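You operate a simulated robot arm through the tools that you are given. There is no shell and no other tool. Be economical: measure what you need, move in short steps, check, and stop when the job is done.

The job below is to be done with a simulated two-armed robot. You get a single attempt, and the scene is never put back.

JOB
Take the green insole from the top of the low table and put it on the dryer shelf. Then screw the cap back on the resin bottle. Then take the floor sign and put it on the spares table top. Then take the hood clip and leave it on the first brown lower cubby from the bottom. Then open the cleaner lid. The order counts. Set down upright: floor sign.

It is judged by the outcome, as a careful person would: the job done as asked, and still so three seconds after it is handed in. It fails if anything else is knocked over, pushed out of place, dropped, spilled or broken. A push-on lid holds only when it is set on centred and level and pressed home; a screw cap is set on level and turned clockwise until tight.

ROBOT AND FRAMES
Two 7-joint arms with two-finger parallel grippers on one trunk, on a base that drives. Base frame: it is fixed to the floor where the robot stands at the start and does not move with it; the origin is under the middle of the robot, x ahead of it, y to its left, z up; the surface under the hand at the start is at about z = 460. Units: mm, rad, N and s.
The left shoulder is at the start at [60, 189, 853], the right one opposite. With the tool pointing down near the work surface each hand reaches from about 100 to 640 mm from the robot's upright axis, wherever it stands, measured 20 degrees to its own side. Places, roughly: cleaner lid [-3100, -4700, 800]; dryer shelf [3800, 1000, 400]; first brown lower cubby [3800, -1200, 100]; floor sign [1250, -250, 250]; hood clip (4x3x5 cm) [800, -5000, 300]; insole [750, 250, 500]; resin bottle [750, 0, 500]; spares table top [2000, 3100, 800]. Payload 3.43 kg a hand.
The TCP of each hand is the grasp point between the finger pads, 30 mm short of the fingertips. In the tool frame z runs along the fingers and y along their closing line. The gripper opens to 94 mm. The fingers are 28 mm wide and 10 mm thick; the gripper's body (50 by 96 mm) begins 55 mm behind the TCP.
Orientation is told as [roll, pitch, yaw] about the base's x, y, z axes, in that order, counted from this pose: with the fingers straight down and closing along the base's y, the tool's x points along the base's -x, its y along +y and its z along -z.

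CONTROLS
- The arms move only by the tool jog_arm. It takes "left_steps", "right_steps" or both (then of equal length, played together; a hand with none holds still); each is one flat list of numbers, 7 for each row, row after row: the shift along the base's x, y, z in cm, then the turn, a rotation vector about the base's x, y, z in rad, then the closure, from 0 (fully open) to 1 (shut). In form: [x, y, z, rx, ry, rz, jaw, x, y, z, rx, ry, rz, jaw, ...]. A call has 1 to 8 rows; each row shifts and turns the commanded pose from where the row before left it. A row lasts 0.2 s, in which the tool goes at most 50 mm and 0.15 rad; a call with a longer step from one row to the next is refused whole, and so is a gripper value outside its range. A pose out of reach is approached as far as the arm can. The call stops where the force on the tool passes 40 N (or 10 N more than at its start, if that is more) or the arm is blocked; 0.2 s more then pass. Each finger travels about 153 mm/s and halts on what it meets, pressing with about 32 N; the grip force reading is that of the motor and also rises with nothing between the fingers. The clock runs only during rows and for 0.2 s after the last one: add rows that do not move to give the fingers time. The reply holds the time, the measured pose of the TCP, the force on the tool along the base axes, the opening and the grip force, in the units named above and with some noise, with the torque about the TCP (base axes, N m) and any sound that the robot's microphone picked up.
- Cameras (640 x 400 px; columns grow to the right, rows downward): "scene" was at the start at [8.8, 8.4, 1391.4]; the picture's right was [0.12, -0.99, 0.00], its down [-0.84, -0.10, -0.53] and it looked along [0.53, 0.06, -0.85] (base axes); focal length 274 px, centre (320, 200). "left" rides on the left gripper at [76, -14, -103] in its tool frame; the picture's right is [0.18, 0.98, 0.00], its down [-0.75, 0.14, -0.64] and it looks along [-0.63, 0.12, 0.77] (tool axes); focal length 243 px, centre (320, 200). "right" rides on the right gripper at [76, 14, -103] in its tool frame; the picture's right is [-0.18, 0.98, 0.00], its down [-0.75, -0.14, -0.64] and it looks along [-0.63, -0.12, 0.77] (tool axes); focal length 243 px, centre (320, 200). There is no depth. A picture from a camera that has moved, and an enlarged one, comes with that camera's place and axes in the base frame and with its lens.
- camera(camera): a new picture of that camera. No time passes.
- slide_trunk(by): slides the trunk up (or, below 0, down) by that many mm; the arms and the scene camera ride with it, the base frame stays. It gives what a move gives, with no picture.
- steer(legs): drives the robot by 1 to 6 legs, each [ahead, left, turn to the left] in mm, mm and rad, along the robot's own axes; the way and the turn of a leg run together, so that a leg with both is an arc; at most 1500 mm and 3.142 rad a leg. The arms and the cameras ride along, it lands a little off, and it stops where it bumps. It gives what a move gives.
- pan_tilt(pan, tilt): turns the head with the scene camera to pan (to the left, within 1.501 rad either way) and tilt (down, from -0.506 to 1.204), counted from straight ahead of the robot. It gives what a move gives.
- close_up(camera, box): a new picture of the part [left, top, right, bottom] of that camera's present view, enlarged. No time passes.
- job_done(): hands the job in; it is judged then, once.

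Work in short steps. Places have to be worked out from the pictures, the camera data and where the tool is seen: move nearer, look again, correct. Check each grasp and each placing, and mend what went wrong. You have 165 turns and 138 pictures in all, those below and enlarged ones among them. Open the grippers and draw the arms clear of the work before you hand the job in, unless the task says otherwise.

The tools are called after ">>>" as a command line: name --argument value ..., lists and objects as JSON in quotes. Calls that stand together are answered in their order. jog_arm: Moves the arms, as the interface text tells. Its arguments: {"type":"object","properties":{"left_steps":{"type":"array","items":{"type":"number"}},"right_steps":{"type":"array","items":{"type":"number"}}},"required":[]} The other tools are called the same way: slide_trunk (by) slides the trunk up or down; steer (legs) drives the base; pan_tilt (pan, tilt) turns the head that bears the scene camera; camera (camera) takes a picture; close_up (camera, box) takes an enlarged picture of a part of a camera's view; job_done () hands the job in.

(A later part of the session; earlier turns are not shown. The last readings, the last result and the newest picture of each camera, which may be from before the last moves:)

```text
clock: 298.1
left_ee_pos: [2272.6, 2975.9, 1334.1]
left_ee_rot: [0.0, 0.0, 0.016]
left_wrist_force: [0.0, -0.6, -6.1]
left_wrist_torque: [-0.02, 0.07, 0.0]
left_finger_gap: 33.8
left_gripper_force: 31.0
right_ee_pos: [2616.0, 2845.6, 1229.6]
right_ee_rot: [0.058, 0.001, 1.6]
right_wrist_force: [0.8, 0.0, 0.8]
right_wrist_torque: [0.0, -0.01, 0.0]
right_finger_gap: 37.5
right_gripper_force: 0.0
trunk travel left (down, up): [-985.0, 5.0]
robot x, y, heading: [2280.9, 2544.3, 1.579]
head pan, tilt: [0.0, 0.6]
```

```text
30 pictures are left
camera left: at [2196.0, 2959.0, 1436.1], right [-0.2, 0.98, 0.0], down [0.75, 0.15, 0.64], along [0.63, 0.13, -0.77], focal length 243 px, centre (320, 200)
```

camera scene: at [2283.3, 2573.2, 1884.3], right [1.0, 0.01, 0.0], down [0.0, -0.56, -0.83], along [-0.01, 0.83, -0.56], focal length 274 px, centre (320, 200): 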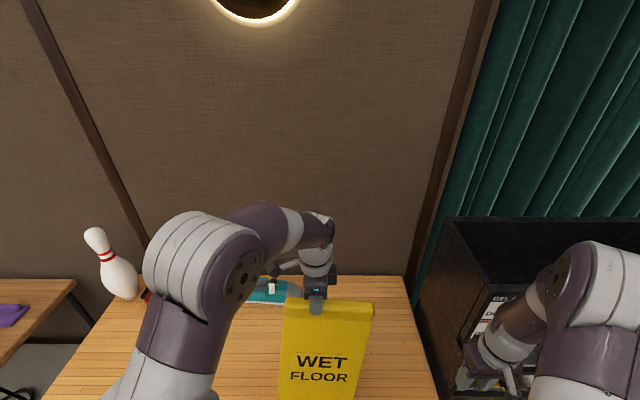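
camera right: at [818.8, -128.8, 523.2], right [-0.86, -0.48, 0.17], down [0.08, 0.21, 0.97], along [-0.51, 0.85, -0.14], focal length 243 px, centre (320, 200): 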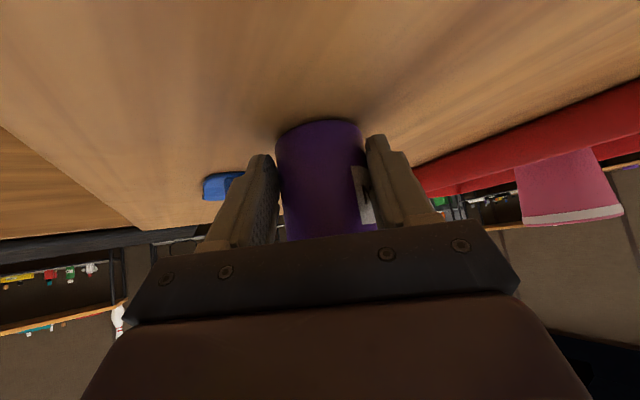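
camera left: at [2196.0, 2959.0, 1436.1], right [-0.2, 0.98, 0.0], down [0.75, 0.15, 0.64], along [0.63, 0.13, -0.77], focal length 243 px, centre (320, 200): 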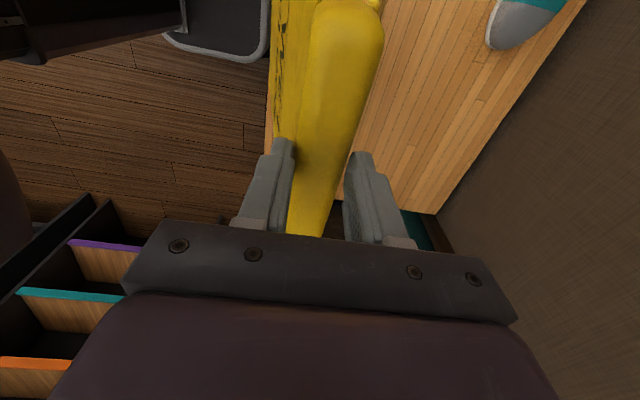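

The feet are just inside the front edge. I move 40 mm further with the base and 30 mm with the arm, lowering slightly.

>>> steer --legs '[[40, 0, 0]]'

>>> jog_arm --left_steps '[0, 0, -1.5, 0, 0, 0, 1, 0, 1.5, -0.5, 0, 0, 0, 1, 0, 2, 0, 0, 0, 0, 1, 0, 0, -1, 0, 0, 0, 1, 0, 0, 0, 0, 0, 0, 1]'

>>> camera --camera "left"

```text
clock: 299.0
left_ee_pos: [2270.6, 3005.7, 1336.2]
left_ee_rot: [0.006, -0.003, 0.016]
left_wrist_force: [-1.1, -0.4, -5.4]
left_wrist_torque: [-0.05, 0.08, 0.03]
left_finger_gap: 34.1
left_gripper_force: 32.0
right_ee_pos: [2615.5, 2879.5, 1231.9]
right_ee_rot: [0.058, -0.004, 1.599]
right_wrist_force: [0.7, -0.7, 0.5]
right_wrist_torque: [0.06, 0.02, 0.0]
right_finger_gap: 37.7
right_gripper_force: 0.1
trunk travel left (down, up): [-985.0, 5.0]
robot x, y, heading: [2283.8, 2584.6, 1.578]
head pan, tilt: [0.0, 0.6]
```

```text
clock: 300.2
left_ee_pos: [2269.0, 3049.2, 1304.6]
left_ee_rot: [0.004, -0.002, 0.015]
left_wrist_force: [-7.6, -4.7, 24.5]
left_wrist_torque: [-0.11, 0.1, -0.13]
left_finger_gap: 33.9
left_gripper_force: 31.6
right_ee_pos: [2615.7, 2884.5, 1230.4]
right_ee_rot: [0.056, 0.0, 1.599]
right_wrist_force: [-0.1, 1.4, 0.0]
right_wrist_torque: [0.0, 0.0, 0.02]
right_finger_gap: 37.4
right_gripper_force: 0.0
trunk travel left (down, up): [-985.0, 5.0]
robot x, y, heading: [2283.2, 2582.8, 1.58]
head pan, tilt: [0.0, 0.6]
```

```text
29 pictures are left
camera left: at [2193.8, 3031.9, 1408.0], right [-0.2, 0.98, 0.0], down [0.75, 0.15, 0.64], along [0.63, 0.13, -0.76], focal length 243 px, centre (320, 200)
```

left: 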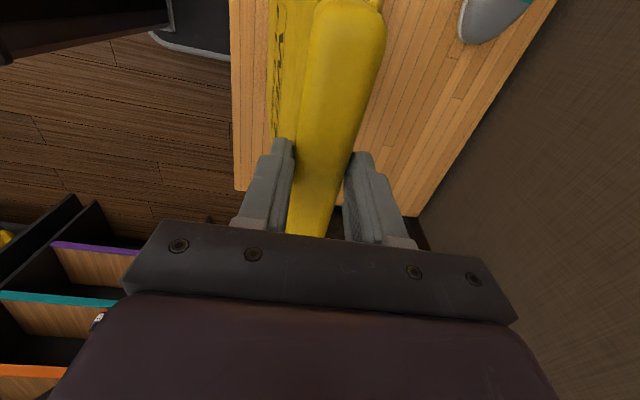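

The sign stands on the top (contact +24 N). I relieve 3 mm, then open slowly.

>>> jog_arm --left_steps '[0, 0, 0.25, 0, 0, 0, 1, 0, 0, 0, 0, 0, 0, 1]'

>>> jog_arm --left_steps '[0, 0, 0, 0, 0, 0, 0.8, 0, 0, 0, 0, 0, 0, 0.6, 0, 0, 0, 0, 0, 0, 0.3, 0, 0, 0, 0, 0, 0, 0, 0, 0, 2, 0, 0, 0, 0, 0, 0, 3, 0, 0, 0, 0, 0, 0, 2, 0, 0, 0, 0]'

>>> camera --camera "left"

>>> camera --camera "scene"

```text
clock: 300.8
left_ee_pos: [2269.8, 3048.6, 1306.4]
left_ee_rot: [-0.001, 0.0, 0.016]
left_wrist_force: [-2.5, -1.7, 6.9]
left_wrist_torque: [0.1, 0.13, 0.02]
left_finger_gap: 33.8
left_gripper_force: 32.0
right_ee_pos: [2616.1, 2885.3, 1228.9]
right_ee_rot: [0.058, -0.001, 1.6]
right_wrist_force: [-0.5, 0.0, 0.0]
right_wrist_torque: [0.0, -0.01, 0.03]
right_finger_gap: 37.6
right_gripper_force: 0.2
trunk travel left (down, up): [-985.0, 5.0]
robot x, y, heading: [2285.0, 2587.5, 1.575]
head pan, tilt: [0.0, 0.6]
```

```text
clock: 302.4
left_ee_pos: [2261.2, 3030.6, 1347.3]
left_ee_rot: [-0.001, -0.003, 0.016]
left_wrist_force: [0.6, -0.2, 0.0]
left_wrist_torque: [0.02, 0.01, -0.03]
left_finger_gap: 94.2
left_gripper_force: 0.2
left hand out of reach, approached as far as the arm can: row 6, 7
right_ee_pos: [2614.8, 2884.7, 1229.2]
right_ee_rot: [0.058, 0.001, 1.6]
right_wrist_force: [-0.2, -0.1, 0.5]
right_wrist_torque: [0.01, -0.02, 0.02]
right_finger_gap: 37.4
right_gripper_force: 0.1
trunk travel left (down, up): [-985.0, 5.0]
robot x, y, heading: [2286.5, 2583.3, 1.576]
head pan, tilt: [0.0, 0.6]
```

```text
28 pictures are left
camera left: at [2186.5, 3014.7, 1449.0], right [-0.2, 0.98, 0.0], down [0.75, 0.15, 0.64], along [0.63, 0.13, -0.77], focal length 243 px, centre (320, 200)
```

left: 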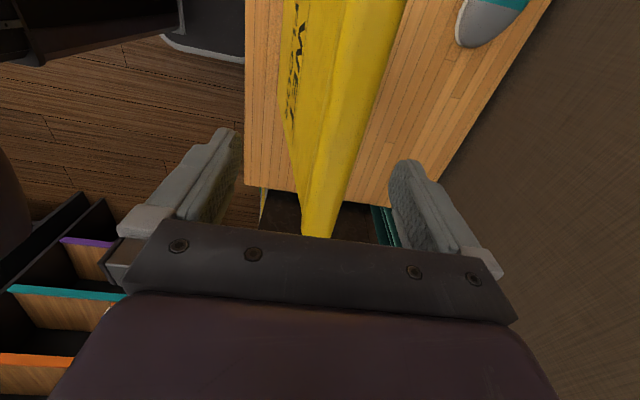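

```text
27 pictures are left
camera scene: at [2282.6, 2613.0, 1884.3], right [1.0, 0.01, 0.0], down [0.0, -0.56, -0.83], along [-0.01, 0.83, -0.56], focal length 274 px, centre (320, 200)
```

scene: 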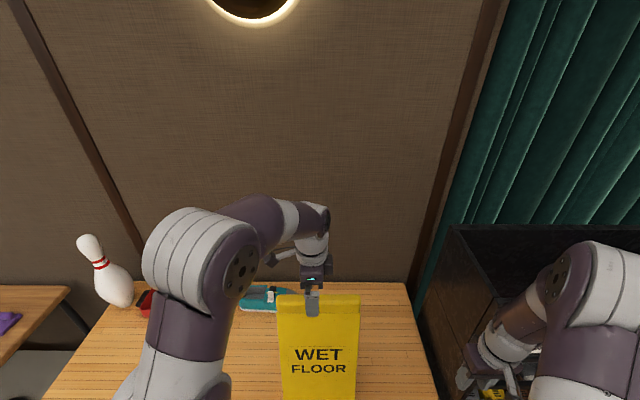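

The sign stands on its own. The fingers still straddle the bar by about 10 mm, so I slide the hand out sideways along the bar (toward its own shoulder, where it can rise).

>>> jog_arm --left_steps '[-2, 0, 0, 0, 0, 0, 0, -3.5, 0, 0, 0, 0, 0, 0, -4, 0, 0, 0, 0, 0, 0, -4, 0, 0, 0, 0, 0, 0, -4, 0, 0, 0, 0, 0, 0, -3, 0, 0, 0, 0, 0, 0]'

>>> camera --camera "scene"

```text
clock: 303.8
left_ee_pos: [2056.8, 3032.6, 1347.9]
left_ee_rot: [-0.001, -0.001, 0.015]
left_wrist_force: [-0.5, -0.1, -0.2]
left_wrist_torque: [-0.02, -0.03, -0.01]
left_finger_gap: 94.0
left_gripper_force: 0.0
right_ee_pos: [2614.3, 2886.3, 1229.9]
right_ee_rot: [0.055, 0.001, 1.599]
right_wrist_force: [0.9, 0.6, 0.3]
right_wrist_torque: [-0.01, -0.01, 0.0]
right_finger_gap: 37.7
right_gripper_force: 0.0
trunk travel left (down, up): [-985.0, 5.0]
robot x, y, heading: [2282.7, 2586.9, 1.575]
head pan, tilt: [0.0, 0.6]
```

```text
26 pictures are left
camera scene: at [2281.6, 2613.8, 1884.3], right [1.0, 0.01, 0.0], down [0.0, -0.56, -0.83], along [-0.01, 0.83, -0.56], focal length 274 px, centre (320, 200)
```

scene: 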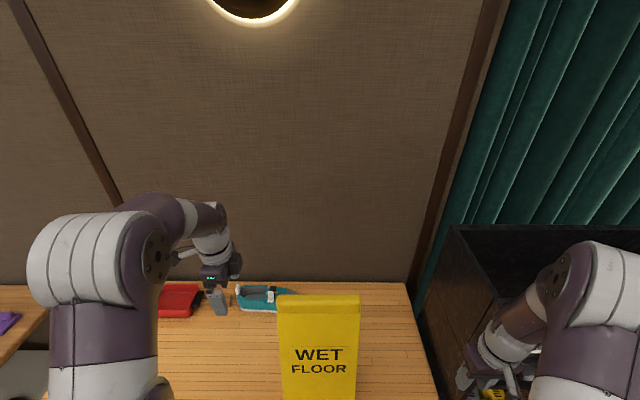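

The sign stands upright on the spares table, untouched. Next the hood clip near [800,−5000,300]: I back off, lower the trunk and drive there, facing −x.

>>> steer --legs '[[-500, 0, 0]]'

>>> slide_trunk --by -400

>>> steer --legs '[[-1500, 0, 0], [-1500, 0, 0], [-1000, 0, 0], [0, 0, 1.571], [0, 1500, 0], [0, 1500, 0]]'

>>> pan_tilt --pan 0.0 --tilt 0.5

>>> camera --camera "scene"

```text
clock: 306.8
left_ee_pos: [2062.2, 2530.5, 1346.9]
left_ee_rot: [-0.001, -0.004, 0.013]
left_wrist_force: [0.5, -0.7, 0.0]
left_wrist_torque: [-0.01, 0.02, 0.0]
left_finger_gap: 93.8
left_gripper_force: 0.1
right_ee_pos: [2619.4, 2383.8, 1228.8]
right_ee_rot: [0.058, 0.003, 1.596]
right_wrist_force: [0.3, -0.3, -0.5]
right_wrist_torque: [-0.03, -0.03, -0.01]
right_finger_gap: 37.7
right_gripper_force: 0.1
trunk travel left (down, up): [-985.0, 5.0]
robot x, y, heading: [2283.4, 2079.0, 1.577]
head pan, tilt: [0.0, 0.6]
```

```text
clock: 310.6
left_ee_pos: [2062.3, 2529.3, 947.5]
left_ee_rot: [0.001, -0.001, 0.011]
left_wrist_force: [0.3, -0.5, -0.2]
left_wrist_torque: [0.0, -0.02, -0.02]
left_finger_gap: 93.7
left_gripper_force: 0.1
right_ee_pos: [2619.3, 2382.6, 829.7]
right_ee_rot: [0.058, 0.001, 1.595]
right_wrist_force: [1.0, 0.6, 0.1]
right_wrist_torque: [0.0, 0.01, 0.01]
right_finger_gap: 37.8
right_gripper_force: 0.1
trunk travel left (down, up): [-585.0, 405.0]
robot x, y, heading: [2288.9, 2079.9, 1.574]
head pan, tilt: [0.0, 0.6]
```

```text
clock: 347.8
left_ee_pos: [1713.9, -5133.7, 948.4]
left_ee_rot: [-0.002, -0.004, 1.544]
left_wrist_force: [1.0, 0.3, 0.5]
left_wrist_torque: [0.02, 0.02, -0.01]
left_finger_gap: 93.8
left_gripper_force: 0.1
right_ee_pos: [1882.8, -4583.4, 829.0]
right_ee_rot: [0.057, 0.002, 3.126]
right_wrist_force: [0.5, -0.4, 0.2]
right_wrist_torque: [0.01, -0.02, 0.01]
right_finger_gap: 37.6
right_gripper_force: 0.1
trunk travel left (down, up): [-585.0, 405.0]
robot x, y, heading: [2167.3, -4929.1, 3.099]
head pan, tilt: [0.0, 0.6]
```

```text
clock: 348.4
left_ee_pos: [1713.7, -5133.8, 948.0]
left_ee_rot: [-0.002, -0.001, 1.542]
left_wrist_force: [0.3, 0.0, 0.9]
left_wrist_torque: [-0.01, -0.02, -0.02]
left_finger_gap: 94.1
left_gripper_force: 0.1
right_ee_pos: [1882.5, -4583.9, 829.7]
right_ee_rot: [0.058, 0.002, 3.126]
right_wrist_force: [-0.3, -0.4, -0.6]
right_wrist_torque: [0.01, 0.01, -0.03]
right_finger_gap: 37.7
right_gripper_force: 0.0
trunk travel left (down, up): [-585.0, 405.0]
robot x, y, heading: [2170.3, -4933.0, 3.104]
head pan, tilt: [0.0, 0.499]
```

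```text
25 pictures are left
camera scene: at [2138.8, -4927.6, 1493.3], right [0.04, 1.0, 0.0], down [0.48, -0.02, -0.88], along [-0.88, 0.03, -0.48], focal length 274 px, centre (320, 200)
```

scene: 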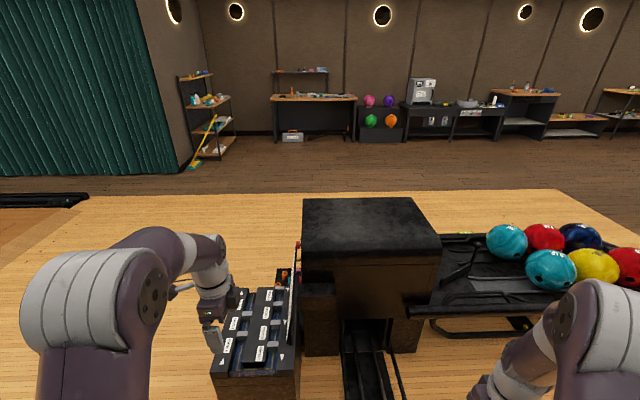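

The ball-return hood is in view; the clip should be near pixel (300,264). I zoom there.

>>> close_up --camera "scene" --box '[200, 230, 360, 400]'

```text
2.35 times, centred on (280, 315) of scene
camera zoom: at [2138.8, -4927.6, 1493.3], right [0.04, 1.0, 0.0], down [0.48, -0.02, -0.88], along [-0.88, 0.03, -0.48], focal length 644 px, centre (414, -71)
```

zoom: 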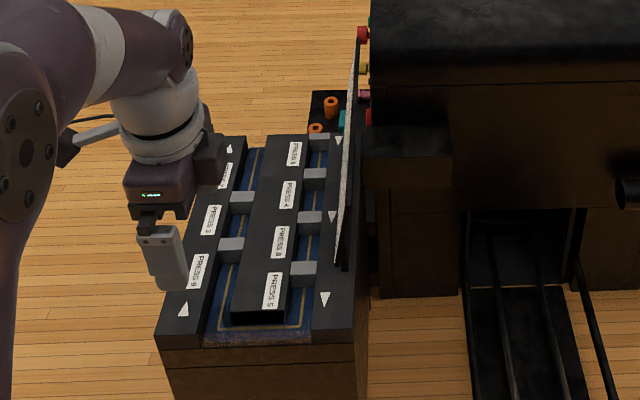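

The clip isn't identifiable from here; coloured parts lie behind the press block and along the hood's −y face. I drive around to look from the −y side.

>>> steer --legs '[[0, 1000, 0], [1370, 0, 0], [0, 0, -1.53]]'

>>> pan_tilt --pan 0.0 --tilt 0.75

>>> camera --camera "scene"

```text
clock: 363.8
left_ee_pos: [568.1, -5425.2, 948.5]
left_ee_rot: [-0.002, -0.001, -0.003]
left_wrist_force: [0.1, -0.3, 0.3]
left_wrist_torque: [-0.01, -0.03, -0.01]
left_finger_gap: 94.1
left_gripper_force: 0.1
right_ee_pos: [1123.6, -5582.0, 831.0]
right_ee_rot: [0.06, 0.002, 1.578]
right_wrist_force: [0.2, 0.0, -0.4]
right_wrist_torque: [0.01, -0.02, 0.03]
right_finger_gap: 37.5
right_gripper_force: 0.2
trunk travel left (down, up): [-585.0, 405.0]
robot x, y, heading: [781.7, -5875.7, 1.555]
head pan, tilt: [0.0, 0.499]
```

```text
clock: 364.5
left_ee_pos: [567.3, -5425.0, 946.7]
left_ee_rot: [0.0, -0.003, -0.004]
left_wrist_force: [-0.2, 0.5, 0.3]
left_wrist_torque: [-0.02, 0.03, -0.01]
left_finger_gap: 94.0
left_gripper_force: 0.0
right_ee_pos: [1122.7, -5581.7, 829.7]
right_ee_rot: [0.058, 0.001, 1.578]
right_wrist_force: [0.5, 0.6, 0.1]
right_wrist_torque: [-0.03, -0.02, 0.02]
right_finger_gap: 37.4
right_gripper_force: 0.0
trunk travel left (down, up): [-585.0, 405.0]
robot x, y, heading: [778.6, -5877.5, 1.554]
head pan, tilt: [0.0, 0.75]
```

```text
23 pictures are left
camera scene: at [784.2, -5853.0, 1471.5], right [1.0, -0.01, 0.0], down [-0.01, -0.68, -0.73], along [0.01, 0.73, -0.68], focal length 274 px, centre (320, 200)
```

scene: 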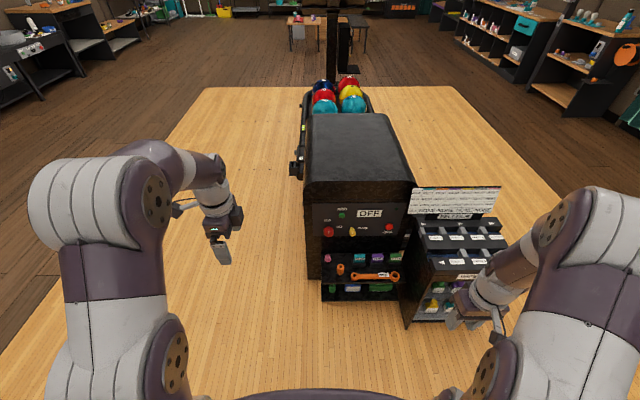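

Now the hood's front with its parts shelves is visible. I zoom in on it.

>>> close_up --camera "scene" --box '[310, 235, 420, 310]'

```text
5.33 times, centred on (365, 272) of scene
camera zoom: at [784.2, -5853.0, 1471.5], right [1.0, -0.01, 0.0], down [-0.01, -0.68, -0.73], along [0.01, 0.73, -0.68], focal length 1461 px, centre (80, -187)
```

zoom: 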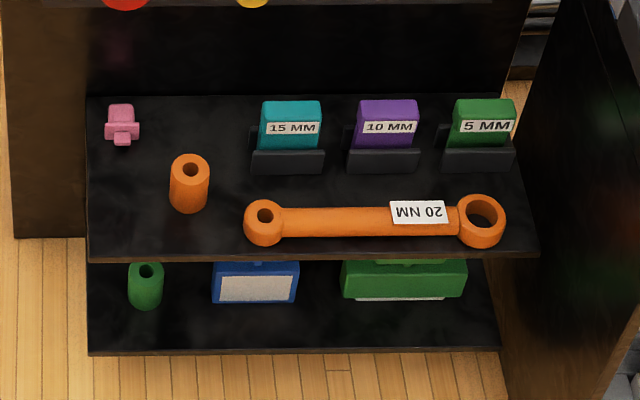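

The pink piece at the back-left of the hood shelf is the clip, at about [835,−5034,300]. I will take it with the right hand, tilted ~25° so the wrist clears the hood wall; first I arrange the arm and trunk here.

>>> jog_arm --right_steps '[-3, 3, 0, 0.14, -0.058, 0, 0, -3, 3, 0, 0.14, 0, 0, 0, -3, 3, 0, 0.15, 0, 0, 0, -3, 3, 0, 0, 0, 0, 0, -3, 3, 0, 0, 0, 0, 0, -2.4, 3.4, 0, 0, 0, 0, 0]'

>>> slide_trunk --by -250

>>> steer --legs '[[0, 115, 0.017], [300, 0, 0]]'

>>> camera --camera "right"

```text
refused: row 1 steps farther than a row can; nothing moved
```

```text
clock: 367.1
left_ee_pos: [568.3, -5424.8, 697.0]
left_ee_rot: [-0.001, 0.0, -0.003]
left_wrist_force: [-0.3, 0.0, -0.3]
left_wrist_torque: [0.0, -0.03, 0.0]
left_finger_gap: 93.8
left_gripper_force: 0.0
right_ee_pos: [1122.4, -5581.6, 578.9]
right_ee_rot: [0.058, 0.001, 1.576]
right_wrist_force: [0.1, 0.1, 0.3]
right_wrist_torque: [0.03, 0.01, -0.01]
right_finger_gap: 37.6
right_gripper_force: 0.2
trunk travel left (down, up): [-335.0, 655.0]
robot x, y, heading: [782.6, -5871.2, 1.557]
head pan, tilt: [0.0, 0.75]
```

```text
clock: 370.0
left_ee_pos: [445.8, -5121.6, 697.3]
left_ee_rot: [-0.001, -0.003, 0.015]
left_wrist_force: [0.4, 0.1, 0.1]
left_wrist_torque: [-0.01, 0.02, -0.03]
left_finger_gap: 94.0
left_gripper_force: 0.2
right_ee_pos: [1002.8, -5268.5, 580.0]
right_ee_rot: [0.059, 0.002, 1.597]
right_wrist_force: [-0.2, 0.2, 0.2]
right_wrist_torque: [-0.01, -0.03, -0.01]
right_finger_gap: 37.9
right_gripper_force: 0.1
trunk travel left (down, up): [-335.0, 655.0]
robot x, y, heading: [669.3, -5566.9, 1.575]
head pan, tilt: [0.0, 0.75]
```

```text
21 pictures are left
camera right: at [995.4, -5344.0, 682.3], right [-0.99, 0.16, 0.06], down [0.16, 0.76, 0.63], along [0.06, 0.63, -0.77], focal length 243 px, centre (320, 200)
```

right: 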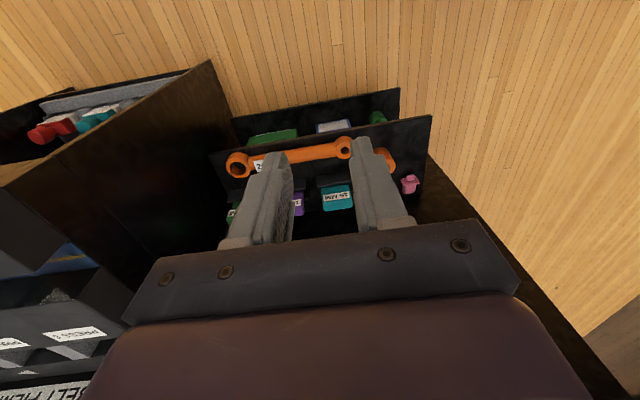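

The clip is at about [840,−5032]. I move the right hand over in x with the tilt, staying in front of the shelf.

>>> jog_arm --right_steps '[-2.5, 0, 0, 0.12, -0.058, 0, 0, -2.8, 0, 0, 0.145, 0, -0.02, 0, -2.8, 0, 0, 0.145, 0, 0, 0, -2.8, 1, 0, 0, 0, 0, 0, -2.8, 1, 0, 0, 0, 0, 0, -2.6, 2, 0, 0, 0, 0, 0]'

>>> jog_arm --right_steps '[0, 3, -2, 0, 0, 0, 0, 0, 3.5, -3, 0, 0, 0, 0, 0, 4, -2.5, 0, 0, 0, 0, 0, 4, -2.5, 0, 0, 0, 0, 0, 3, -3, 0, 0, 0, 0]'

>>> camera --camera "right"

```text
clock: 371.4
left_ee_pos: [444.5, -5120.9, 697.0]
left_ee_rot: [-0.001, -0.001, 0.014]
left_wrist_force: [-0.7, 0.0, -1.1]
left_wrist_torque: [-0.02, 0.01, -0.03]
left_finger_gap: 94.4
left_gripper_force: 0.1
right_ee_pos: [848.3, -5228.9, 582.7]
right_ee_rot: [0.027, -0.331, 1.581]
right_wrist_force: [-0.4, -0.7, 0.0]
right_wrist_torque: [-0.01, -0.01, -0.02]
right_finger_gap: 93.8
right_gripper_force: 0.1
right hand out of reach, approached as far as the arm can: row 3
trunk travel left (down, up): [-335.0, 655.0]
robot x, y, heading: [667.1, -5571.2, 1.577]
head pan, tilt: [0.0, 0.75]
```

```text
clock: 372.6
left_ee_pos: [444.5, -5121.2, 698.1]
left_ee_rot: [-0.001, -0.003, 0.014]
left_wrist_force: [0.1, -0.4, -0.1]
left_wrist_torque: [0.01, -0.04, -0.04]
left_finger_gap: 94.2
left_gripper_force: 0.1
right_ee_pos: [849.2, -5052.3, 449.1]
right_ee_rot: [0.027, -0.331, 1.581]
right_wrist_force: [-0.4, -0.6, 0.2]
right_wrist_torque: [0.01, 0.0, -0.02]
right_finger_gap: 94.0
right_gripper_force: 0.0
trunk travel left (down, up): [-335.0, 655.0]
robot x, y, heading: [668.0, -5569.4, 1.576]
head pan, tilt: [0.0, 0.75]
```

```text
20 pictures are left
camera right: at [839.2, -5157.8, 521.4], right [-0.98, 0.16, 0.09], down [0.15, 0.51, 0.85], along [0.09, 0.85, -0.52], focal length 243 px, centre (320, 200)
```

right: 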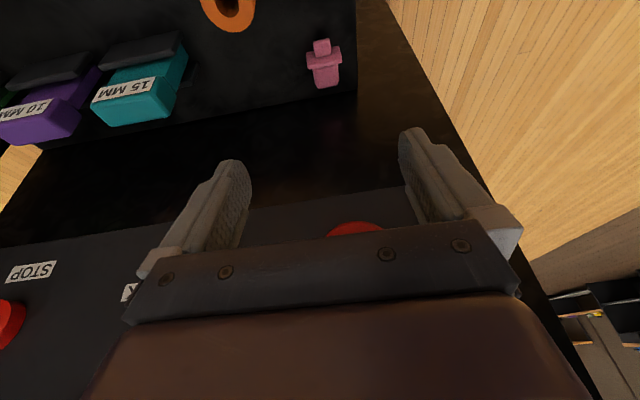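

Clip at about [838.5,−5031]; the tilt leaves ~40 mm clearance to the hood panel. I descend towards it, stopping ~25 mm high to look.

>>> jog_arm --right_steps '[-1.1, 0.5, -3.5, 0, 0, 0, 0, 0, 0.5, -3.5, 0, 0, 0, 0, 0, 0.6, -3.5, 0, 0, 0, 0.2, 0, 0, -1.2, 0, 0, 0, 0.2]'

>>> camera --camera "right"

```text
clock: 373.6
left_ee_pos: [444.4, -5121.5, 699.1]
left_ee_rot: [-0.003, -0.003, 0.013]
left_wrist_force: [0.1, 0.0, 0.1]
left_wrist_torque: [0.0, 0.01, 0.01]
left_finger_gap: 94.1
left_gripper_force: 0.1
right_ee_pos: [834.3, -5034.2, 333.3]
right_ee_rot: [0.028, -0.331, 1.582]
right_wrist_force: [-0.5, -0.3, -0.2]
right_wrist_torque: [0.03, 0.01, 0.0]
right_finger_gap: 75.2
right_gripper_force: 0.1
trunk travel left (down, up): [-335.0, 655.0]
robot x, y, heading: [669.0, -5569.2, 1.573]
head pan, tilt: [0.0, 0.75]
```

```text
19 pictures are left
camera right: at [824.3, -5139.6, 405.3], right [-0.98, 0.16, 0.09], down [0.15, 0.51, 0.85], along [0.09, 0.85, -0.52], focal length 243 px, centre (320, 200)
```

right: 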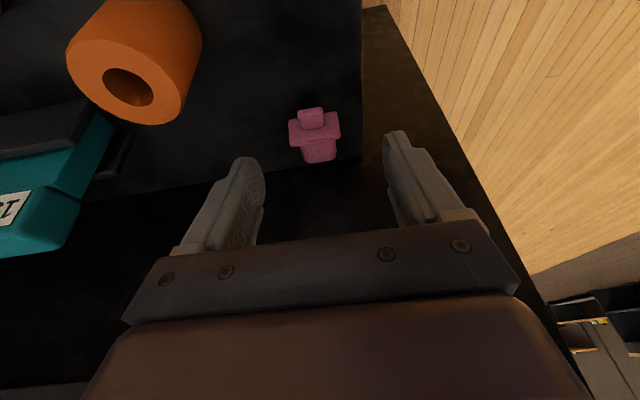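

Clip is centred between the fingers. I descend 24 mm and close.

>>> jog_arm --right_steps '[0.1, 0, -1.2, 0, 0, 0, 0.3, 0, 0, -1.2, 0, 0, 0, 0.3, 0, 0, 0, 0, 0, 0, 0.7, 0, 0, 0, 0, 0, 0, 1, 0, 0, 0, 0, 0, 0, 1]'

>>> jog_arm --right_steps '[0, -0.3, 1.5, 0, 0, 0, 1, 0, -0.5, 2, 0, 0, 0, 1, 0, -1, 2.5, 0, 0, 0, 1]'

>>> camera --camera "right"

```text
clock: 374.8
left_ee_pos: [443.9, -5122.3, 698.2]
left_ee_rot: [-0.001, -0.001, 0.012]
left_wrist_force: [0.8, -0.5, -0.1]
left_wrist_torque: [0.04, 0.01, 0.0]
left_finger_gap: 93.9
left_gripper_force: 0.0
right_ee_pos: [837.7, -5036.4, 307.9]
right_ee_rot: [0.028, -0.332, 1.581]
right_wrist_force: [-0.1, -0.3, -1.5]
right_wrist_torque: [0.02, -0.01, 0.0]
right_finger_gap: 32.4
right_gripper_force: 32.6
trunk travel left (down, up): [-335.0, 655.0]
robot x, y, heading: [667.7, -5570.4, 1.572]
head pan, tilt: [0.0, 0.75]
```

```text
clock: 375.6
left_ee_pos: [444.7, -5121.2, 697.8]
left_ee_rot: [0.0, -0.001, 0.012]
left_wrist_force: [0.4, -0.3, -0.4]
left_wrist_torque: [-0.02, 0.01, -0.02]
left_finger_gap: 94.0
left_gripper_force: 0.0
right_ee_pos: [836.1, -5056.1, 371.1]
right_ee_rot: [0.03, -0.33, 1.581]
right_wrist_force: [0.9, 0.4, 0.3]
right_wrist_torque: [-0.01, 0.03, 0.0]
right_finger_gap: 32.3
right_gripper_force: 31.9
trunk travel left (down, up): [-335.0, 655.0]
robot x, y, heading: [667.7, -5568.4, 1.576]
head pan, tilt: [0.0, 0.75]
```

```text
18 pictures are left
camera right: at [826.3, -5159.7, 442.5], right [-0.98, 0.15, 0.09], down [0.15, 0.51, 0.85], along [0.09, 0.85, -0.52], focal length 243 px, centre (320, 200)
```

right: 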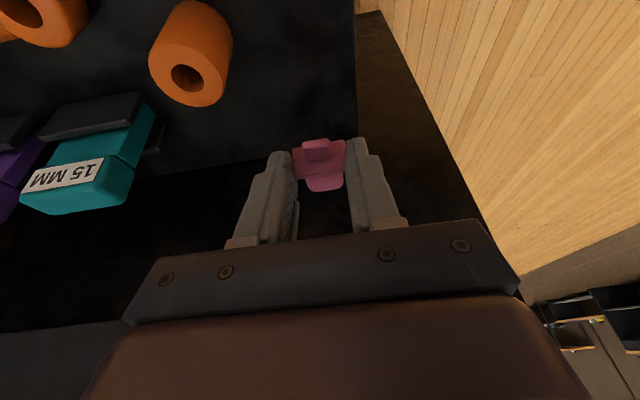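

The clip is held (32 mm). I lift it clear, back out and drive to the cubby unit.

>>> jog_arm --right_steps '[0, -2, 4, 0, 0, 0, 1, 0, -2, 4, 0, 0, 0, 1, 0, -3, 3, 0, 0, 0, 1, 0, -3, 3, 0, 0, 0, 1]'

>>> steer --legs '[[-350, 0, 0], [0, -1015, 0], [0, -1015, 0], [1500, 0, 0], [1500, 0, 0], [1500, 0, -1.571]]'

>>> pan_tilt --pan 0.0 --tilt 0.5

>>> camera --camera "scene"

```text
clock: 376.6
left_ee_pos: [444.5, -5122.2, 697.3]
left_ee_rot: [-0.001, -0.002, 0.014]
left_wrist_force: [0.6, -0.2, 0.0]
left_wrist_torque: [-0.02, -0.01, 0.0]
left_finger_gap: 93.8
left_gripper_force: 0.1
right_ee_pos: [835.9, -5154.1, 507.6]
right_ee_rot: [0.028, -0.331, 1.583]
right_wrist_force: [-0.7, -0.3, 0.5]
right_wrist_torque: [0.02, -0.03, -0.01]
right_finger_gap: 32.5
right_gripper_force: 32.4
trunk travel left (down, up): [-335.0, 655.0]
robot x, y, heading: [669.1, -5567.9, 1.576]
head pan, tilt: [0.0, 0.75]
```

```text
clock: 407.0
left_ee_pos: [3456.1, -1703.5, 701.2]
left_ee_rot: [-0.003, 0.007, -1.041]
left_wrist_force: [-13.2, -8.2, 12.7]
left_wrist_torque: [0.14, -0.57, -0.23]
left_finger_gap: 85.1
left_gripper_force: 0.0
right_ee_pos: [3623.2, -2063.8, 508.6]
right_ee_rot: [0.028, -0.334, 0.518]
right_wrist_force: [0.1, 0.3, -0.7]
right_wrist_torque: [-0.01, 0.01, 0.03]
right_finger_gap: 32.4
right_gripper_force: 32.0
trunk travel left (down, up): [-335.0, 655.0]
robot x, y, heading: [3181.1, -2118.3, 0.509]
head pan, tilt: [0.0, 0.75]
stopped in leg 6: the force on the tool passed its limit at 91 N (the readings are from after the stop); the commanded pose is now the measured one
```

```text
clock: 407.8
left_ee_pos: [3456.3, -1701.9, 701.2]
left_ee_rot: [-0.002, 0.011, -1.043]
left_wrist_force: [-15.4, -5.9, 11.8]
left_wrist_torque: [0.16, -0.63, -0.08]
left_finger_gap: 84.4
left_gripper_force: 0.0
right_ee_pos: [3623.5, -2064.3, 509.7]
right_ee_rot: [0.028, -0.333, 0.517]
right_wrist_force: [-0.5, -0.2, -1.0]
right_wrist_torque: [-0.04, 0.0, -0.01]
right_finger_gap: 32.4
right_gripper_force: 31.5
trunk travel left (down, up): [-335.0, 655.0]
robot x, y, heading: [3179.5, -2117.5, 0.512]
head pan, tilt: [0.0, 0.499]
```

```text
17 pictures are left
camera scene: at [3204.2, -2104.5, 1243.4], right [0.49, -0.87, 0.0], down [-0.42, -0.23, -0.88], along [0.77, 0.43, -0.48], focal length 274 px, centre (320, 200)
```

scene: 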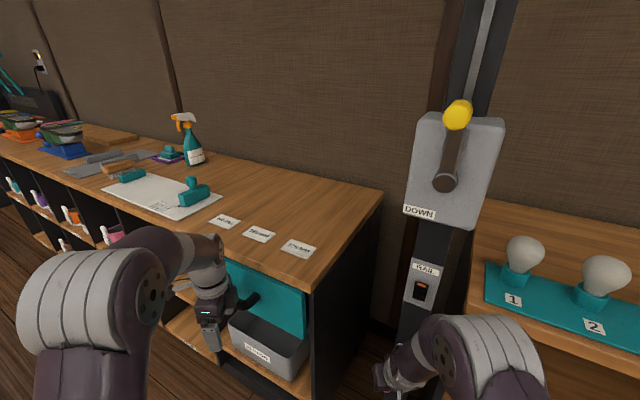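

The arc swung wide and the left hand bumped the teal drawer front; nothing looks displaced. I back straight off, then square up facing +x.

>>> steer --legs '[[-450, 0, 0], [0, 0, -0.512], [0, 1050, 0]]'

>>> pan_tilt --pan 0.0 --tilt 0.6

>>> camera --camera "scene"

```text
clock: 417.0
left_ee_pos: [3230.6, -1061.0, 699.1]
left_ee_rot: [-0.006, 0.009, -1.554]
left_wrist_force: [0.0, 0.1, -0.6]
left_wrist_torque: [0.02, 0.03, -0.04]
left_finger_gap: 94.2
left_gripper_force: 0.0
right_ee_pos: [3198.9, -1457.4, 507.6]
right_ee_rot: [0.026, -0.331, 0.004]
right_wrist_force: [-0.1, 0.6, -0.5]
right_wrist_torque: [-0.01, 0.02, 0.02]
right_finger_gap: 32.1
right_gripper_force: 31.7
trunk travel left (down, up): [-335.0, 655.0]
robot x, y, heading: [2783.8, -1285.3, -0.001]
head pan, tilt: [0.0, 0.499]
```

```text
clock: 417.7
left_ee_pos: [3230.0, -1060.1, 700.0]
left_ee_rot: [-0.006, 0.007, -1.555]
left_wrist_force: [0.3, -0.1, -0.3]
left_wrist_torque: [0.02, -0.02, -0.01]
left_finger_gap: 94.2
left_gripper_force: 0.1
right_ee_pos: [3198.0, -1457.0, 508.0]
right_ee_rot: [0.028, -0.331, 0.003]
right_wrist_force: [-0.7, -0.2, 0.0]
right_wrist_torque: [0.0, 0.0, 0.0]
right_finger_gap: 32.2
right_gripper_force: 32.7
trunk travel left (down, up): [-335.0, 655.0]
robot x, y, heading: [2785.9, -1283.7, -0.004]
head pan, tilt: [0.0, 0.6]
```

```text
16 pictures are left
camera scene: at [2811.8, -1286.7, 1234.3], right [0.0, -1.0, 0.0], down [-0.56, 0.0, -0.83], along [0.83, 0.0, -0.56], focal length 274 px, centre (320, 200)
```

scene: 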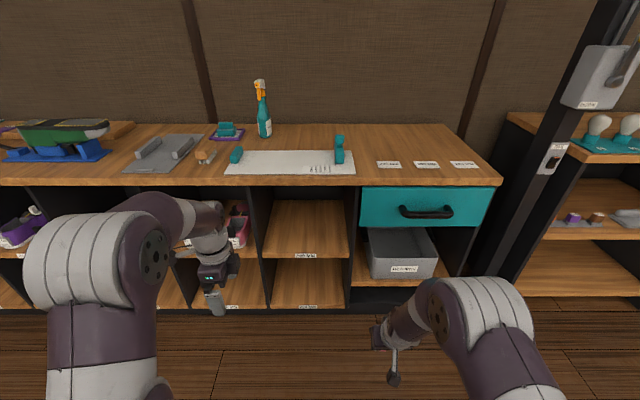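

The target column (y≈−1200) is the empty brown cubby at pixel (308,285), the bottom one. I zoom to measure it.

>>> close_up --camera "scene" --box '[230, 180, 390, 320]'

```text
2.86 times, centred on (310, 250) of scene
camera zoom: at [2811.8, -1286.7, 1234.3], right [0.0, -1.0, 0.0], down [-0.56, 0.0, -0.83], along [0.83, 0.0, -0.56], focal length 782 px, centre (349, 57)
```

zoom: 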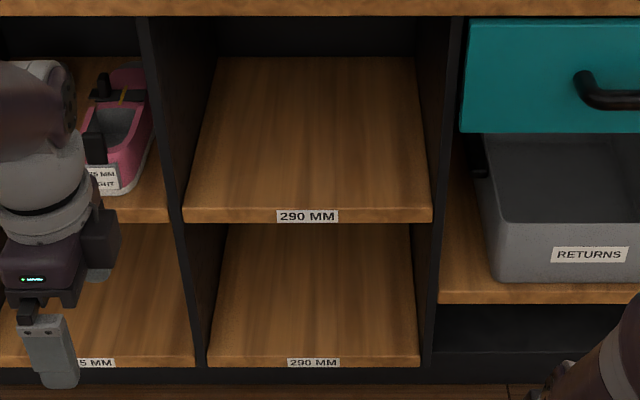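

The bottom cubby: floor z≈95, front edge x≈3590, y from −1055 to −1400, about 320 mm high. I increase the right hand's tilt to ~35°, draw in the left hand, lower the trunk and line up in y.

>>> jog_arm --left_steps '[-4, 0, 0, 0, 0, 0, 0, -4, 0, 0, 0, 0, 0, 0, -4, 0, 0, 0, 0, 0, 0, -4, 0, 0, 0, 0, 0, 0]' --right_steps '[0, 0, 0, 0, -0.14, 0, 1, 0, 0, 0, 0, -0.14, 0, 1, 0, 0, 0, 0, 0, 0, 1, 0, 0, 0, 0, 0, 0, 1]'

>>> slide_trunk --by -300

>>> steer --legs '[[0, 228, 0.003], [200, 0, 0]]'

>>> camera --camera "right"

```text
clock: 418.7
left_ee_pos: [3069.8, -1062.1, 700.5]
left_ee_rot: [-0.005, 0.006, -1.556]
left_wrist_force: [0.2, 0.2, -0.2]
left_wrist_torque: [-0.02, -0.02, 0.01]
left_finger_gap: 94.1
left_gripper_force: 0.1
right_ee_pos: [3196.8, -1457.3, 508.0]
right_ee_rot: [0.026, -0.61, 0.005]
right_wrist_force: [0.2, 0.5, -0.4]
right_wrist_torque: [0.01, -0.01, 0.01]
right_finger_gap: 32.5
right_gripper_force: 32.5
trunk travel left (down, up): [-335.0, 655.0]
robot x, y, heading: [2782.4, -1287.7, 0.006]
head pan, tilt: [0.0, 0.6]
```

```text
clock: 421.7
left_ee_pos: [3070.8, -1060.8, 399.0]
left_ee_rot: [-0.003, 0.007, -1.554]
left_wrist_force: [-0.4, 0.6, 0.6]
left_wrist_torque: [0.03, 0.02, 0.0]
left_finger_gap: 94.0
left_gripper_force: 0.2
right_ee_pos: [3197.2, -1457.6, 207.8]
right_ee_rot: [0.027, -0.61, 0.004]
right_wrist_force: [-0.3, -0.2, -0.2]
right_wrist_torque: [-0.01, 0.01, 0.01]
right_finger_gap: 32.4
right_gripper_force: 31.9
trunk travel left (down, up): [-35.0, 955.0]
robot x, y, heading: [2781.8, -1286.7, 0.002]
head pan, tilt: [0.0, 0.6]
```

```text
clock: 424.6
left_ee_pos: [3273.8, -835.0, 398.3]
left_ee_rot: [-0.005, 0.007, -1.55]
left_wrist_force: [-0.3, -0.9, -0.4]
left_wrist_torque: [0.0, -0.03, 0.02]
left_finger_gap: 94.3
left_gripper_force: 0.0
right_ee_pos: [3401.0, -1230.5, 208.3]
right_ee_rot: [0.027, -0.611, 0.008]
right_wrist_force: [-0.5, 0.5, 0.2]
right_wrist_torque: [-0.01, 0.01, 0.01]
right_finger_gap: 32.5
right_gripper_force: 32.2
trunk travel left (down, up): [-35.0, 955.0]
robot x, y, heading: [2983.6, -1064.2, 0.001]
head pan, tilt: [0.0, 0.6]
```

```text
14 pictures are left
camera right: at [3280.1, -1220.2, 248.0], right [0.13, 0.98, 0.13], down [0.25, -0.16, 0.95], along [0.96, -0.09, -0.27], focal length 243 px, centre (320, 200)
```

right: 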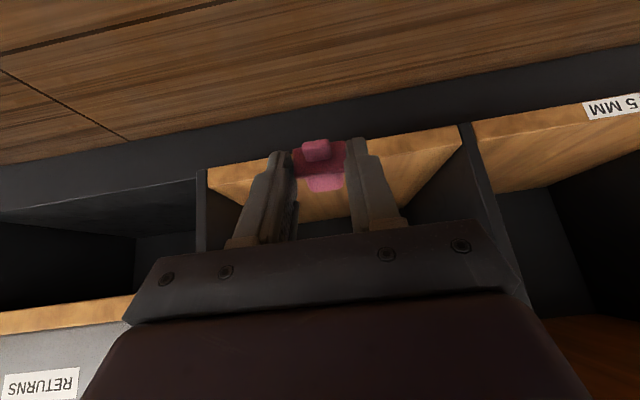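

Well aligned with the bottom cubby (floor z≈92). I drive 130 mm ahead, then reach in 120 mm and lower in small steps.

>>> steer --legs '[[130, 0, 0]]'

>>> jog_arm --right_steps '[3, 0, 0, 0, 0, 0, 1, 3, 0, -1, 0, 0, 0, 1, 3, 0, -1, 0, 0, 0, 1, 3, 0, -1, 0, 0, 0, 1, 0, 0, 0, 0, 0, 0, 1]'

>>> camera --camera "right"

```text
clock: 425.9
left_ee_pos: [3402.9, -835.0, 399.5]
left_ee_rot: [-0.002, 0.007, -1.551]
left_wrist_force: [-0.2, 0.2, -0.3]
left_wrist_torque: [-0.03, 0.0, 0.0]
left_finger_gap: 94.1
left_gripper_force: 0.0
right_ee_pos: [3531.1, -1231.3, 207.7]
right_ee_rot: [0.027, -0.611, 0.01]
right_wrist_force: [-0.4, -1.0, 0.0]
right_wrist_torque: [-0.01, -0.01, 0.01]
right_finger_gap: 32.4
right_gripper_force: 31.6
trunk travel left (down, up): [-35.0, 955.0]
robot x, y, heading: [3118.0, -1064.2, 0.001]
head pan, tilt: [0.0, 0.6]
```

```text
clock: 427.1
left_ee_pos: [3402.6, -835.6, 399.3]
left_ee_rot: [-0.004, 0.007, -1.553]
left_wrist_force: [-0.8, 0.2, 1.1]
left_wrist_torque: [0.0, 0.0, 0.0]
left_finger_gap: 93.9
left_gripper_force: 0.1
right_ee_pos: [3651.7, -1232.4, 177.5]
right_ee_rot: [0.026, -0.611, 0.008]
right_wrist_force: [0.0, 0.4, 0.4]
right_wrist_torque: [0.02, 0.01, 0.01]
right_finger_gap: 32.5
right_gripper_force: 31.6
trunk travel left (down, up): [-35.0, 955.0]
robot x, y, heading: [3117.1, -1062.7, 0.005]
head pan, tilt: [0.0, 0.6]
```

```text
13 pictures are left
camera right: at [3530.1, -1221.0, 218.3], right [0.13, 0.98, 0.13], down [0.25, -0.16, 0.95], along [0.96, -0.09, -0.27], focal length 243 px, centre (320, 200)
```

right: 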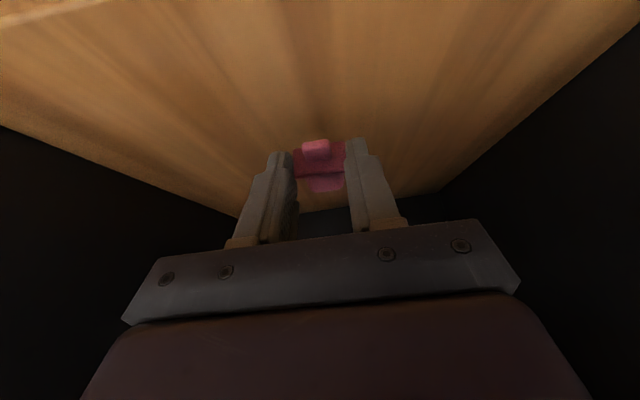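

The hand is well inside with no contact. I push 20 mm further in and lower step by step until contact.

>>> jog_arm --right_steps '[1, 0, -1, 0, 0, 0, 1, 1, 0, -1, 0, 0, 0, 1, 0, 0, -0.7, 0, 0, 0, 1, 0, 0, -0.5, 0, 0, 0, 1, 0, 0, -0.5, 0, 0, 0, 1, 0, 0, -0.5, 0, 0, 0, 1, 0, 0, -0.5, 0, 0, 0, 1, 0, 0, 0, 0, 0, 0, 1]'

```text
clock: 428.1
left_ee_pos: [3401.3, -837.0, 400.4]
left_ee_rot: [-0.001, 0.007, -1.551]
left_wrist_force: [0.3, -0.5, 0.0]
left_wrist_torque: [-0.02, 0.03, 0.04]
left_finger_gap: 94.2
left_gripper_force: 0.1
right_ee_pos: [3675.1, -1232.3, 153.0]
right_ee_rot: [0.026, -0.627, 0.01]
right_wrist_force: [-7.4, 0.3, 23.0]
right_wrist_torque: [-0.26, -0.01, -0.09]
right_finger_gap: 32.3
right_gripper_force: 32.3
trunk travel left (down, up): [-35.0, 955.0]
robot x, y, heading: [3114.8, -1059.4, 0.003]
head pan, tilt: [0.0, 0.6]
stopped in row 5 (right hand): the force on the tool passed its limit at 64 N (the readings are from after the stop); the commanded pose is now the measured one
```

Contact with the cubby floor. I relieve 2 mm, open, and back out.

>>> jog_arm --right_steps '[0, 0, 0.2, 0, 0, 0, 1, 0, 0, 0, 0, 0, 0, 0.75, 0, 0, 0, 0, 0, 0, 0.5, 0, 0, 0, 0, 0, 0, 0.4, -1, 0, 1.4, 0, 0, 0, 0.4, -1.5, 0, 2, 0, 0, 0, 0.4, -4, 0, 0, 0, 0, 0, 0.4, -4, 0, 0, 0, 0, 0, 0.4]'

>>> camera --camera "right"

```text
clock: 429.9
left_ee_pos: [3402.4, -836.7, 398.9]
left_ee_rot: [-0.003, 0.008, -1.551]
left_wrist_force: [0.1, -0.8, 0.4]
left_wrist_torque: [-0.01, 0.0, 0.0]
left_finger_gap: 93.8
left_gripper_force: 0.1
right_ee_pos: [3567.5, -1232.0, 185.2]
right_ee_rot: [0.027, -0.616, 0.009]
right_wrist_force: [-0.8, 0.6, -0.8]
right_wrist_torque: [0.03, 0.02, 0.04]
right_finger_gap: 56.5
right_gripper_force: 0.3
trunk travel left (down, up): [-35.0, 955.0]
robot x, y, heading: [3118.6, -1061.8, 0.006]
head pan, tilt: [0.0, 0.6]
```

```text
12 pictures are left
camera right: at [3445.2, -1220.8, 224.0], right [0.13, 0.98, 0.13], down [0.25, -0.16, 0.96], along [0.96, -0.09, -0.26], focal length 243 px, centre (320, 200)
```

right: 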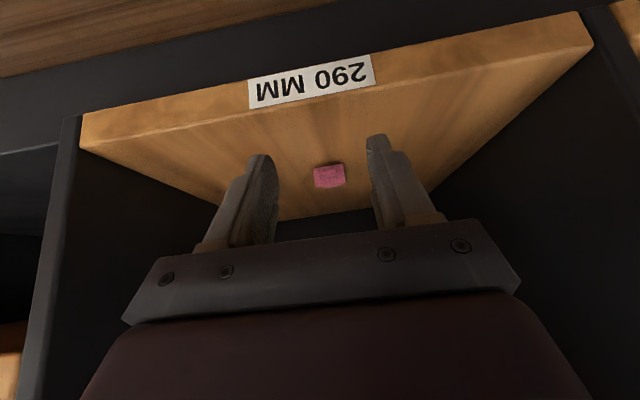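

The clip lies on the bottom cubby floor. I withdraw, level the right hand, raise the trunk and drive toward the cleaner.

>>> steer --legs '[[-600, 0, 0], [0, -260, 0], [-1500, 0, 0], [-1500, 0, 0], [-1500, 0, 0], [0, 0, 3.14]]'

>>> slide_trunk --by 400

>>> slide_trunk --by 330

>>> steer --legs '[[0, 1500, 0], [0, 1500, 0], [0, 350, 0]]'

>>> pan_tilt --pan 0.0 --tilt 0.5

>>> camera --camera "scene"

```text
clock: 463.1
left_ee_pos: [-2206.2, -1624.4, 400.3]
left_ee_rot: [-0.003, 0.008, 1.676]
left_wrist_force: [-0.8, 0.0, -0.5]
left_wrist_torque: [-0.02, -0.02, 0.01]
left_finger_gap: 93.8
left_gripper_force: 0.0
right_ee_pos: [-2405.2, -1242.6, 184.6]
right_ee_rot: [0.024, -0.617, -3.045]
right_wrist_force: [0.6, -0.8, 0.6]
right_wrist_torque: [-0.05, -0.02, -0.02]
right_finger_gap: 56.4
right_gripper_force: 0.0
trunk travel left (down, up): [-35.0, 955.0]
robot x, y, heading: [-1939.7, -1372.6, -3.051]
head pan, tilt: [0.0, 0.6]
```

```text
clock: 467.0
left_ee_pos: [-2207.3, -1622.7, 799.0]
left_ee_rot: [-0.004, 0.005, 1.679]
left_wrist_force: [0.1, 0.1, 0.8]
left_wrist_torque: [-0.03, -0.02, 0.03]
left_finger_gap: 94.0
left_gripper_force: 0.1
right_ee_pos: [-2404.1, -1242.2, 584.5]
right_ee_rot: [0.025, -0.618, -3.046]
right_wrist_force: [-0.1, -0.9, 0.0]
right_wrist_torque: [-0.01, 0.0, -0.03]
right_finger_gap: 56.6
right_gripper_force: 0.1
trunk travel left (down, up): [-435.0, 555.0]
robot x, y, heading: [-1940.4, -1374.7, -3.054]
head pan, tilt: [0.0, 0.6]
```

```text
clock: 470.2
left_ee_pos: [-2205.5, -1623.7, 1129.5]
left_ee_rot: [-0.004, 0.008, 1.678]
left_wrist_force: [0.0, 0.1, 0.0]
left_wrist_torque: [-0.01, -0.02, -0.03]
left_finger_gap: 94.0
left_gripper_force: 0.1
right_ee_pos: [-2403.6, -1243.0, 914.7]
right_ee_rot: [0.026, -0.618, -3.045]
right_wrist_force: [0.7, 0.6, 0.6]
right_wrist_torque: [0.0, -0.02, 0.02]
right_finger_gap: 56.4
right_gripper_force: 0.1
trunk travel left (down, up): [-765.0, 225.0]
robot x, y, heading: [-1940.0, -1373.5, -3.051]
head pan, tilt: [0.0, 0.6]
```

```text
clock: 486.7
left_ee_pos: [-1791.2, -4995.3, 1129.9]
left_ee_rot: [-0.004, 0.006, 1.73]
left_wrist_force: [-0.2, 0.3, 0.7]
left_wrist_torque: [-0.01, -0.02, -0.01]
left_finger_gap: 94.1
left_gripper_force: 0.1
right_ee_pos: [-2008.3, -4626.9, 914.5]
right_ee_rot: [0.026, -0.618, -2.995]
right_wrist_force: [-0.7, -0.1, -0.5]
right_wrist_torque: [0.0, 0.02, -0.01]
right_finger_gap: 56.2
right_gripper_force: 0.0
trunk travel left (down, up): [-765.0, 225.0]
robot x, y, heading: [-1538.7, -4728.9, -3.002]
head pan, tilt: [0.0, 0.6]
```

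```text
clock: 487.4
left_ee_pos: [-1789.5, -4996.3, 1129.8]
left_ee_rot: [-0.003, 0.006, 1.73]
left_wrist_force: [1.2, 0.6, 0.0]
left_wrist_torque: [0.02, 0.0, 0.01]
left_finger_gap: 94.2
left_gripper_force: 0.0
right_ee_pos: [-2008.3, -4627.5, 915.1]
right_ee_rot: [0.026, -0.618, -2.992]
right_wrist_force: [0.1, 0.6, -1.0]
right_wrist_torque: [-0.01, -0.03, -0.01]
right_finger_gap: 56.4
right_gripper_force: 0.1
trunk travel left (down, up): [-765.0, 225.0]
robot x, y, heading: [-1538.8, -4729.6, -2.999]
head pan, tilt: [0.0, 0.499]
```

```text
11 pictures are left
camera scene: at [-1567.4, -4737.2, 1673.3], right [-0.14, 0.99, 0.0], down [0.47, 0.07, -0.88], along [-0.87, -0.12, -0.48], focal length 274 px, centre (320, 200)
```

scene: 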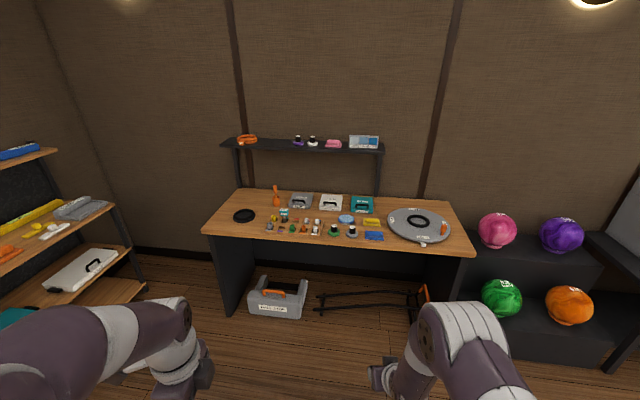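

The cleaner lid should be near pixel (359,208), one of the small boxes on the bench. I zoom in.

>>> close_up --camera "scene" --box '[260, 180, 400, 250]'

```text
4.57 times, centred on (330, 215) of scene
camera zoom: at [-1567.4, -4737.2, 1673.3], right [-0.14, 0.99, 0.0], down [0.47, 0.07, -0.88], along [-0.87, -0.12, -0.48], focal length 1252 px, centre (274, 131)
```

zoom: 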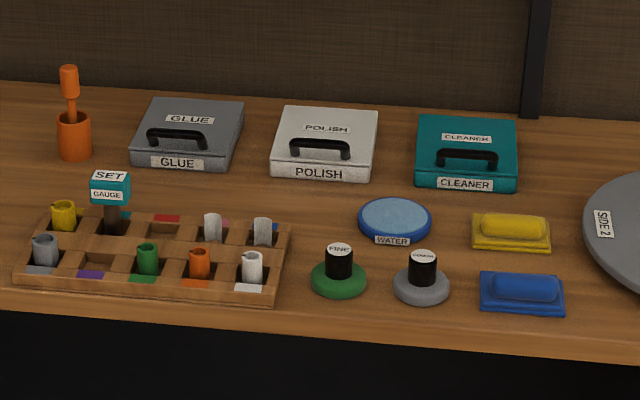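

The teal box labelled CLEANER has a handle near its front at about [−3105,−4688,815], hinge at the back. I square up, shift right and approach the bench with both hands held high.

>>> steer --legs '[[0, 0, -0.142], [0, -142, 0], [860, 0, 0]]'

>>> pan_tilt --pan 0.1 --tilt 0.75

>>> camera --camera "scene"

```text
clock: 493.4
left_ee_pos: [-2671.1, -4817.5, 1129.2]
left_ee_rot: [-0.004, 0.007, 1.594]
left_wrist_force: [0.7, -0.4, 0.2]
left_wrist_torque: [-0.02, 0.03, 0.02]
left_finger_gap: 94.1
left_gripper_force: 0.1
right_ee_pos: [-2837.6, -4421.4, 915.5]
right_ee_rot: [0.026, -0.617, -3.129]
right_wrist_force: [-0.6, -0.3, 0.0]
right_wrist_torque: [-0.02, -0.02, 0.0]
right_finger_gap: 56.3
right_gripper_force: 0.0
trunk travel left (down, up): [-765.0, 225.0]
robot x, y, heading: [-2382.8, -4588.5, -3.132]
head pan, tilt: [0.0, 0.499]
```

```text
clock: 494.2
left_ee_pos: [-2671.5, -4817.0, 1130.4]
left_ee_rot: [-0.004, 0.006, 1.595]
left_wrist_force: [1.8, 0.9, -0.8]
left_wrist_torque: [0.02, 0.04, 0.0]
left_finger_gap: 93.7
left_gripper_force: 0.1
right_ee_pos: [-2837.5, -4421.0, 914.8]
right_ee_rot: [0.026, -0.618, -3.129]
right_wrist_force: [0.3, 0.4, 0.0]
right_wrist_torque: [0.02, -0.02, 0.0]
right_finger_gap: 56.4
right_gripper_force: 0.0
trunk travel left (down, up): [-765.0, 225.0]
robot x, y, heading: [-2384.3, -4592.1, -3.137]
head pan, tilt: [0.099, 0.75]
```

```text
9 pictures are left
camera scene: at [-2406.7, -4597.7, 1651.5], right [-0.11, 0.99, 0.0], down [0.68, 0.07, -0.73], along [-0.73, -0.08, -0.68], focal length 274 px, centre (320, 200)
```

scene: 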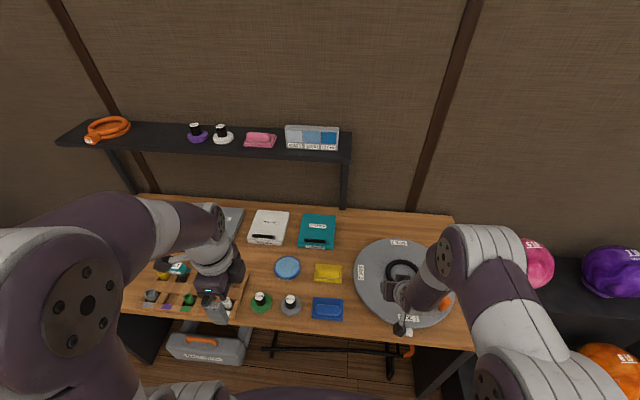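

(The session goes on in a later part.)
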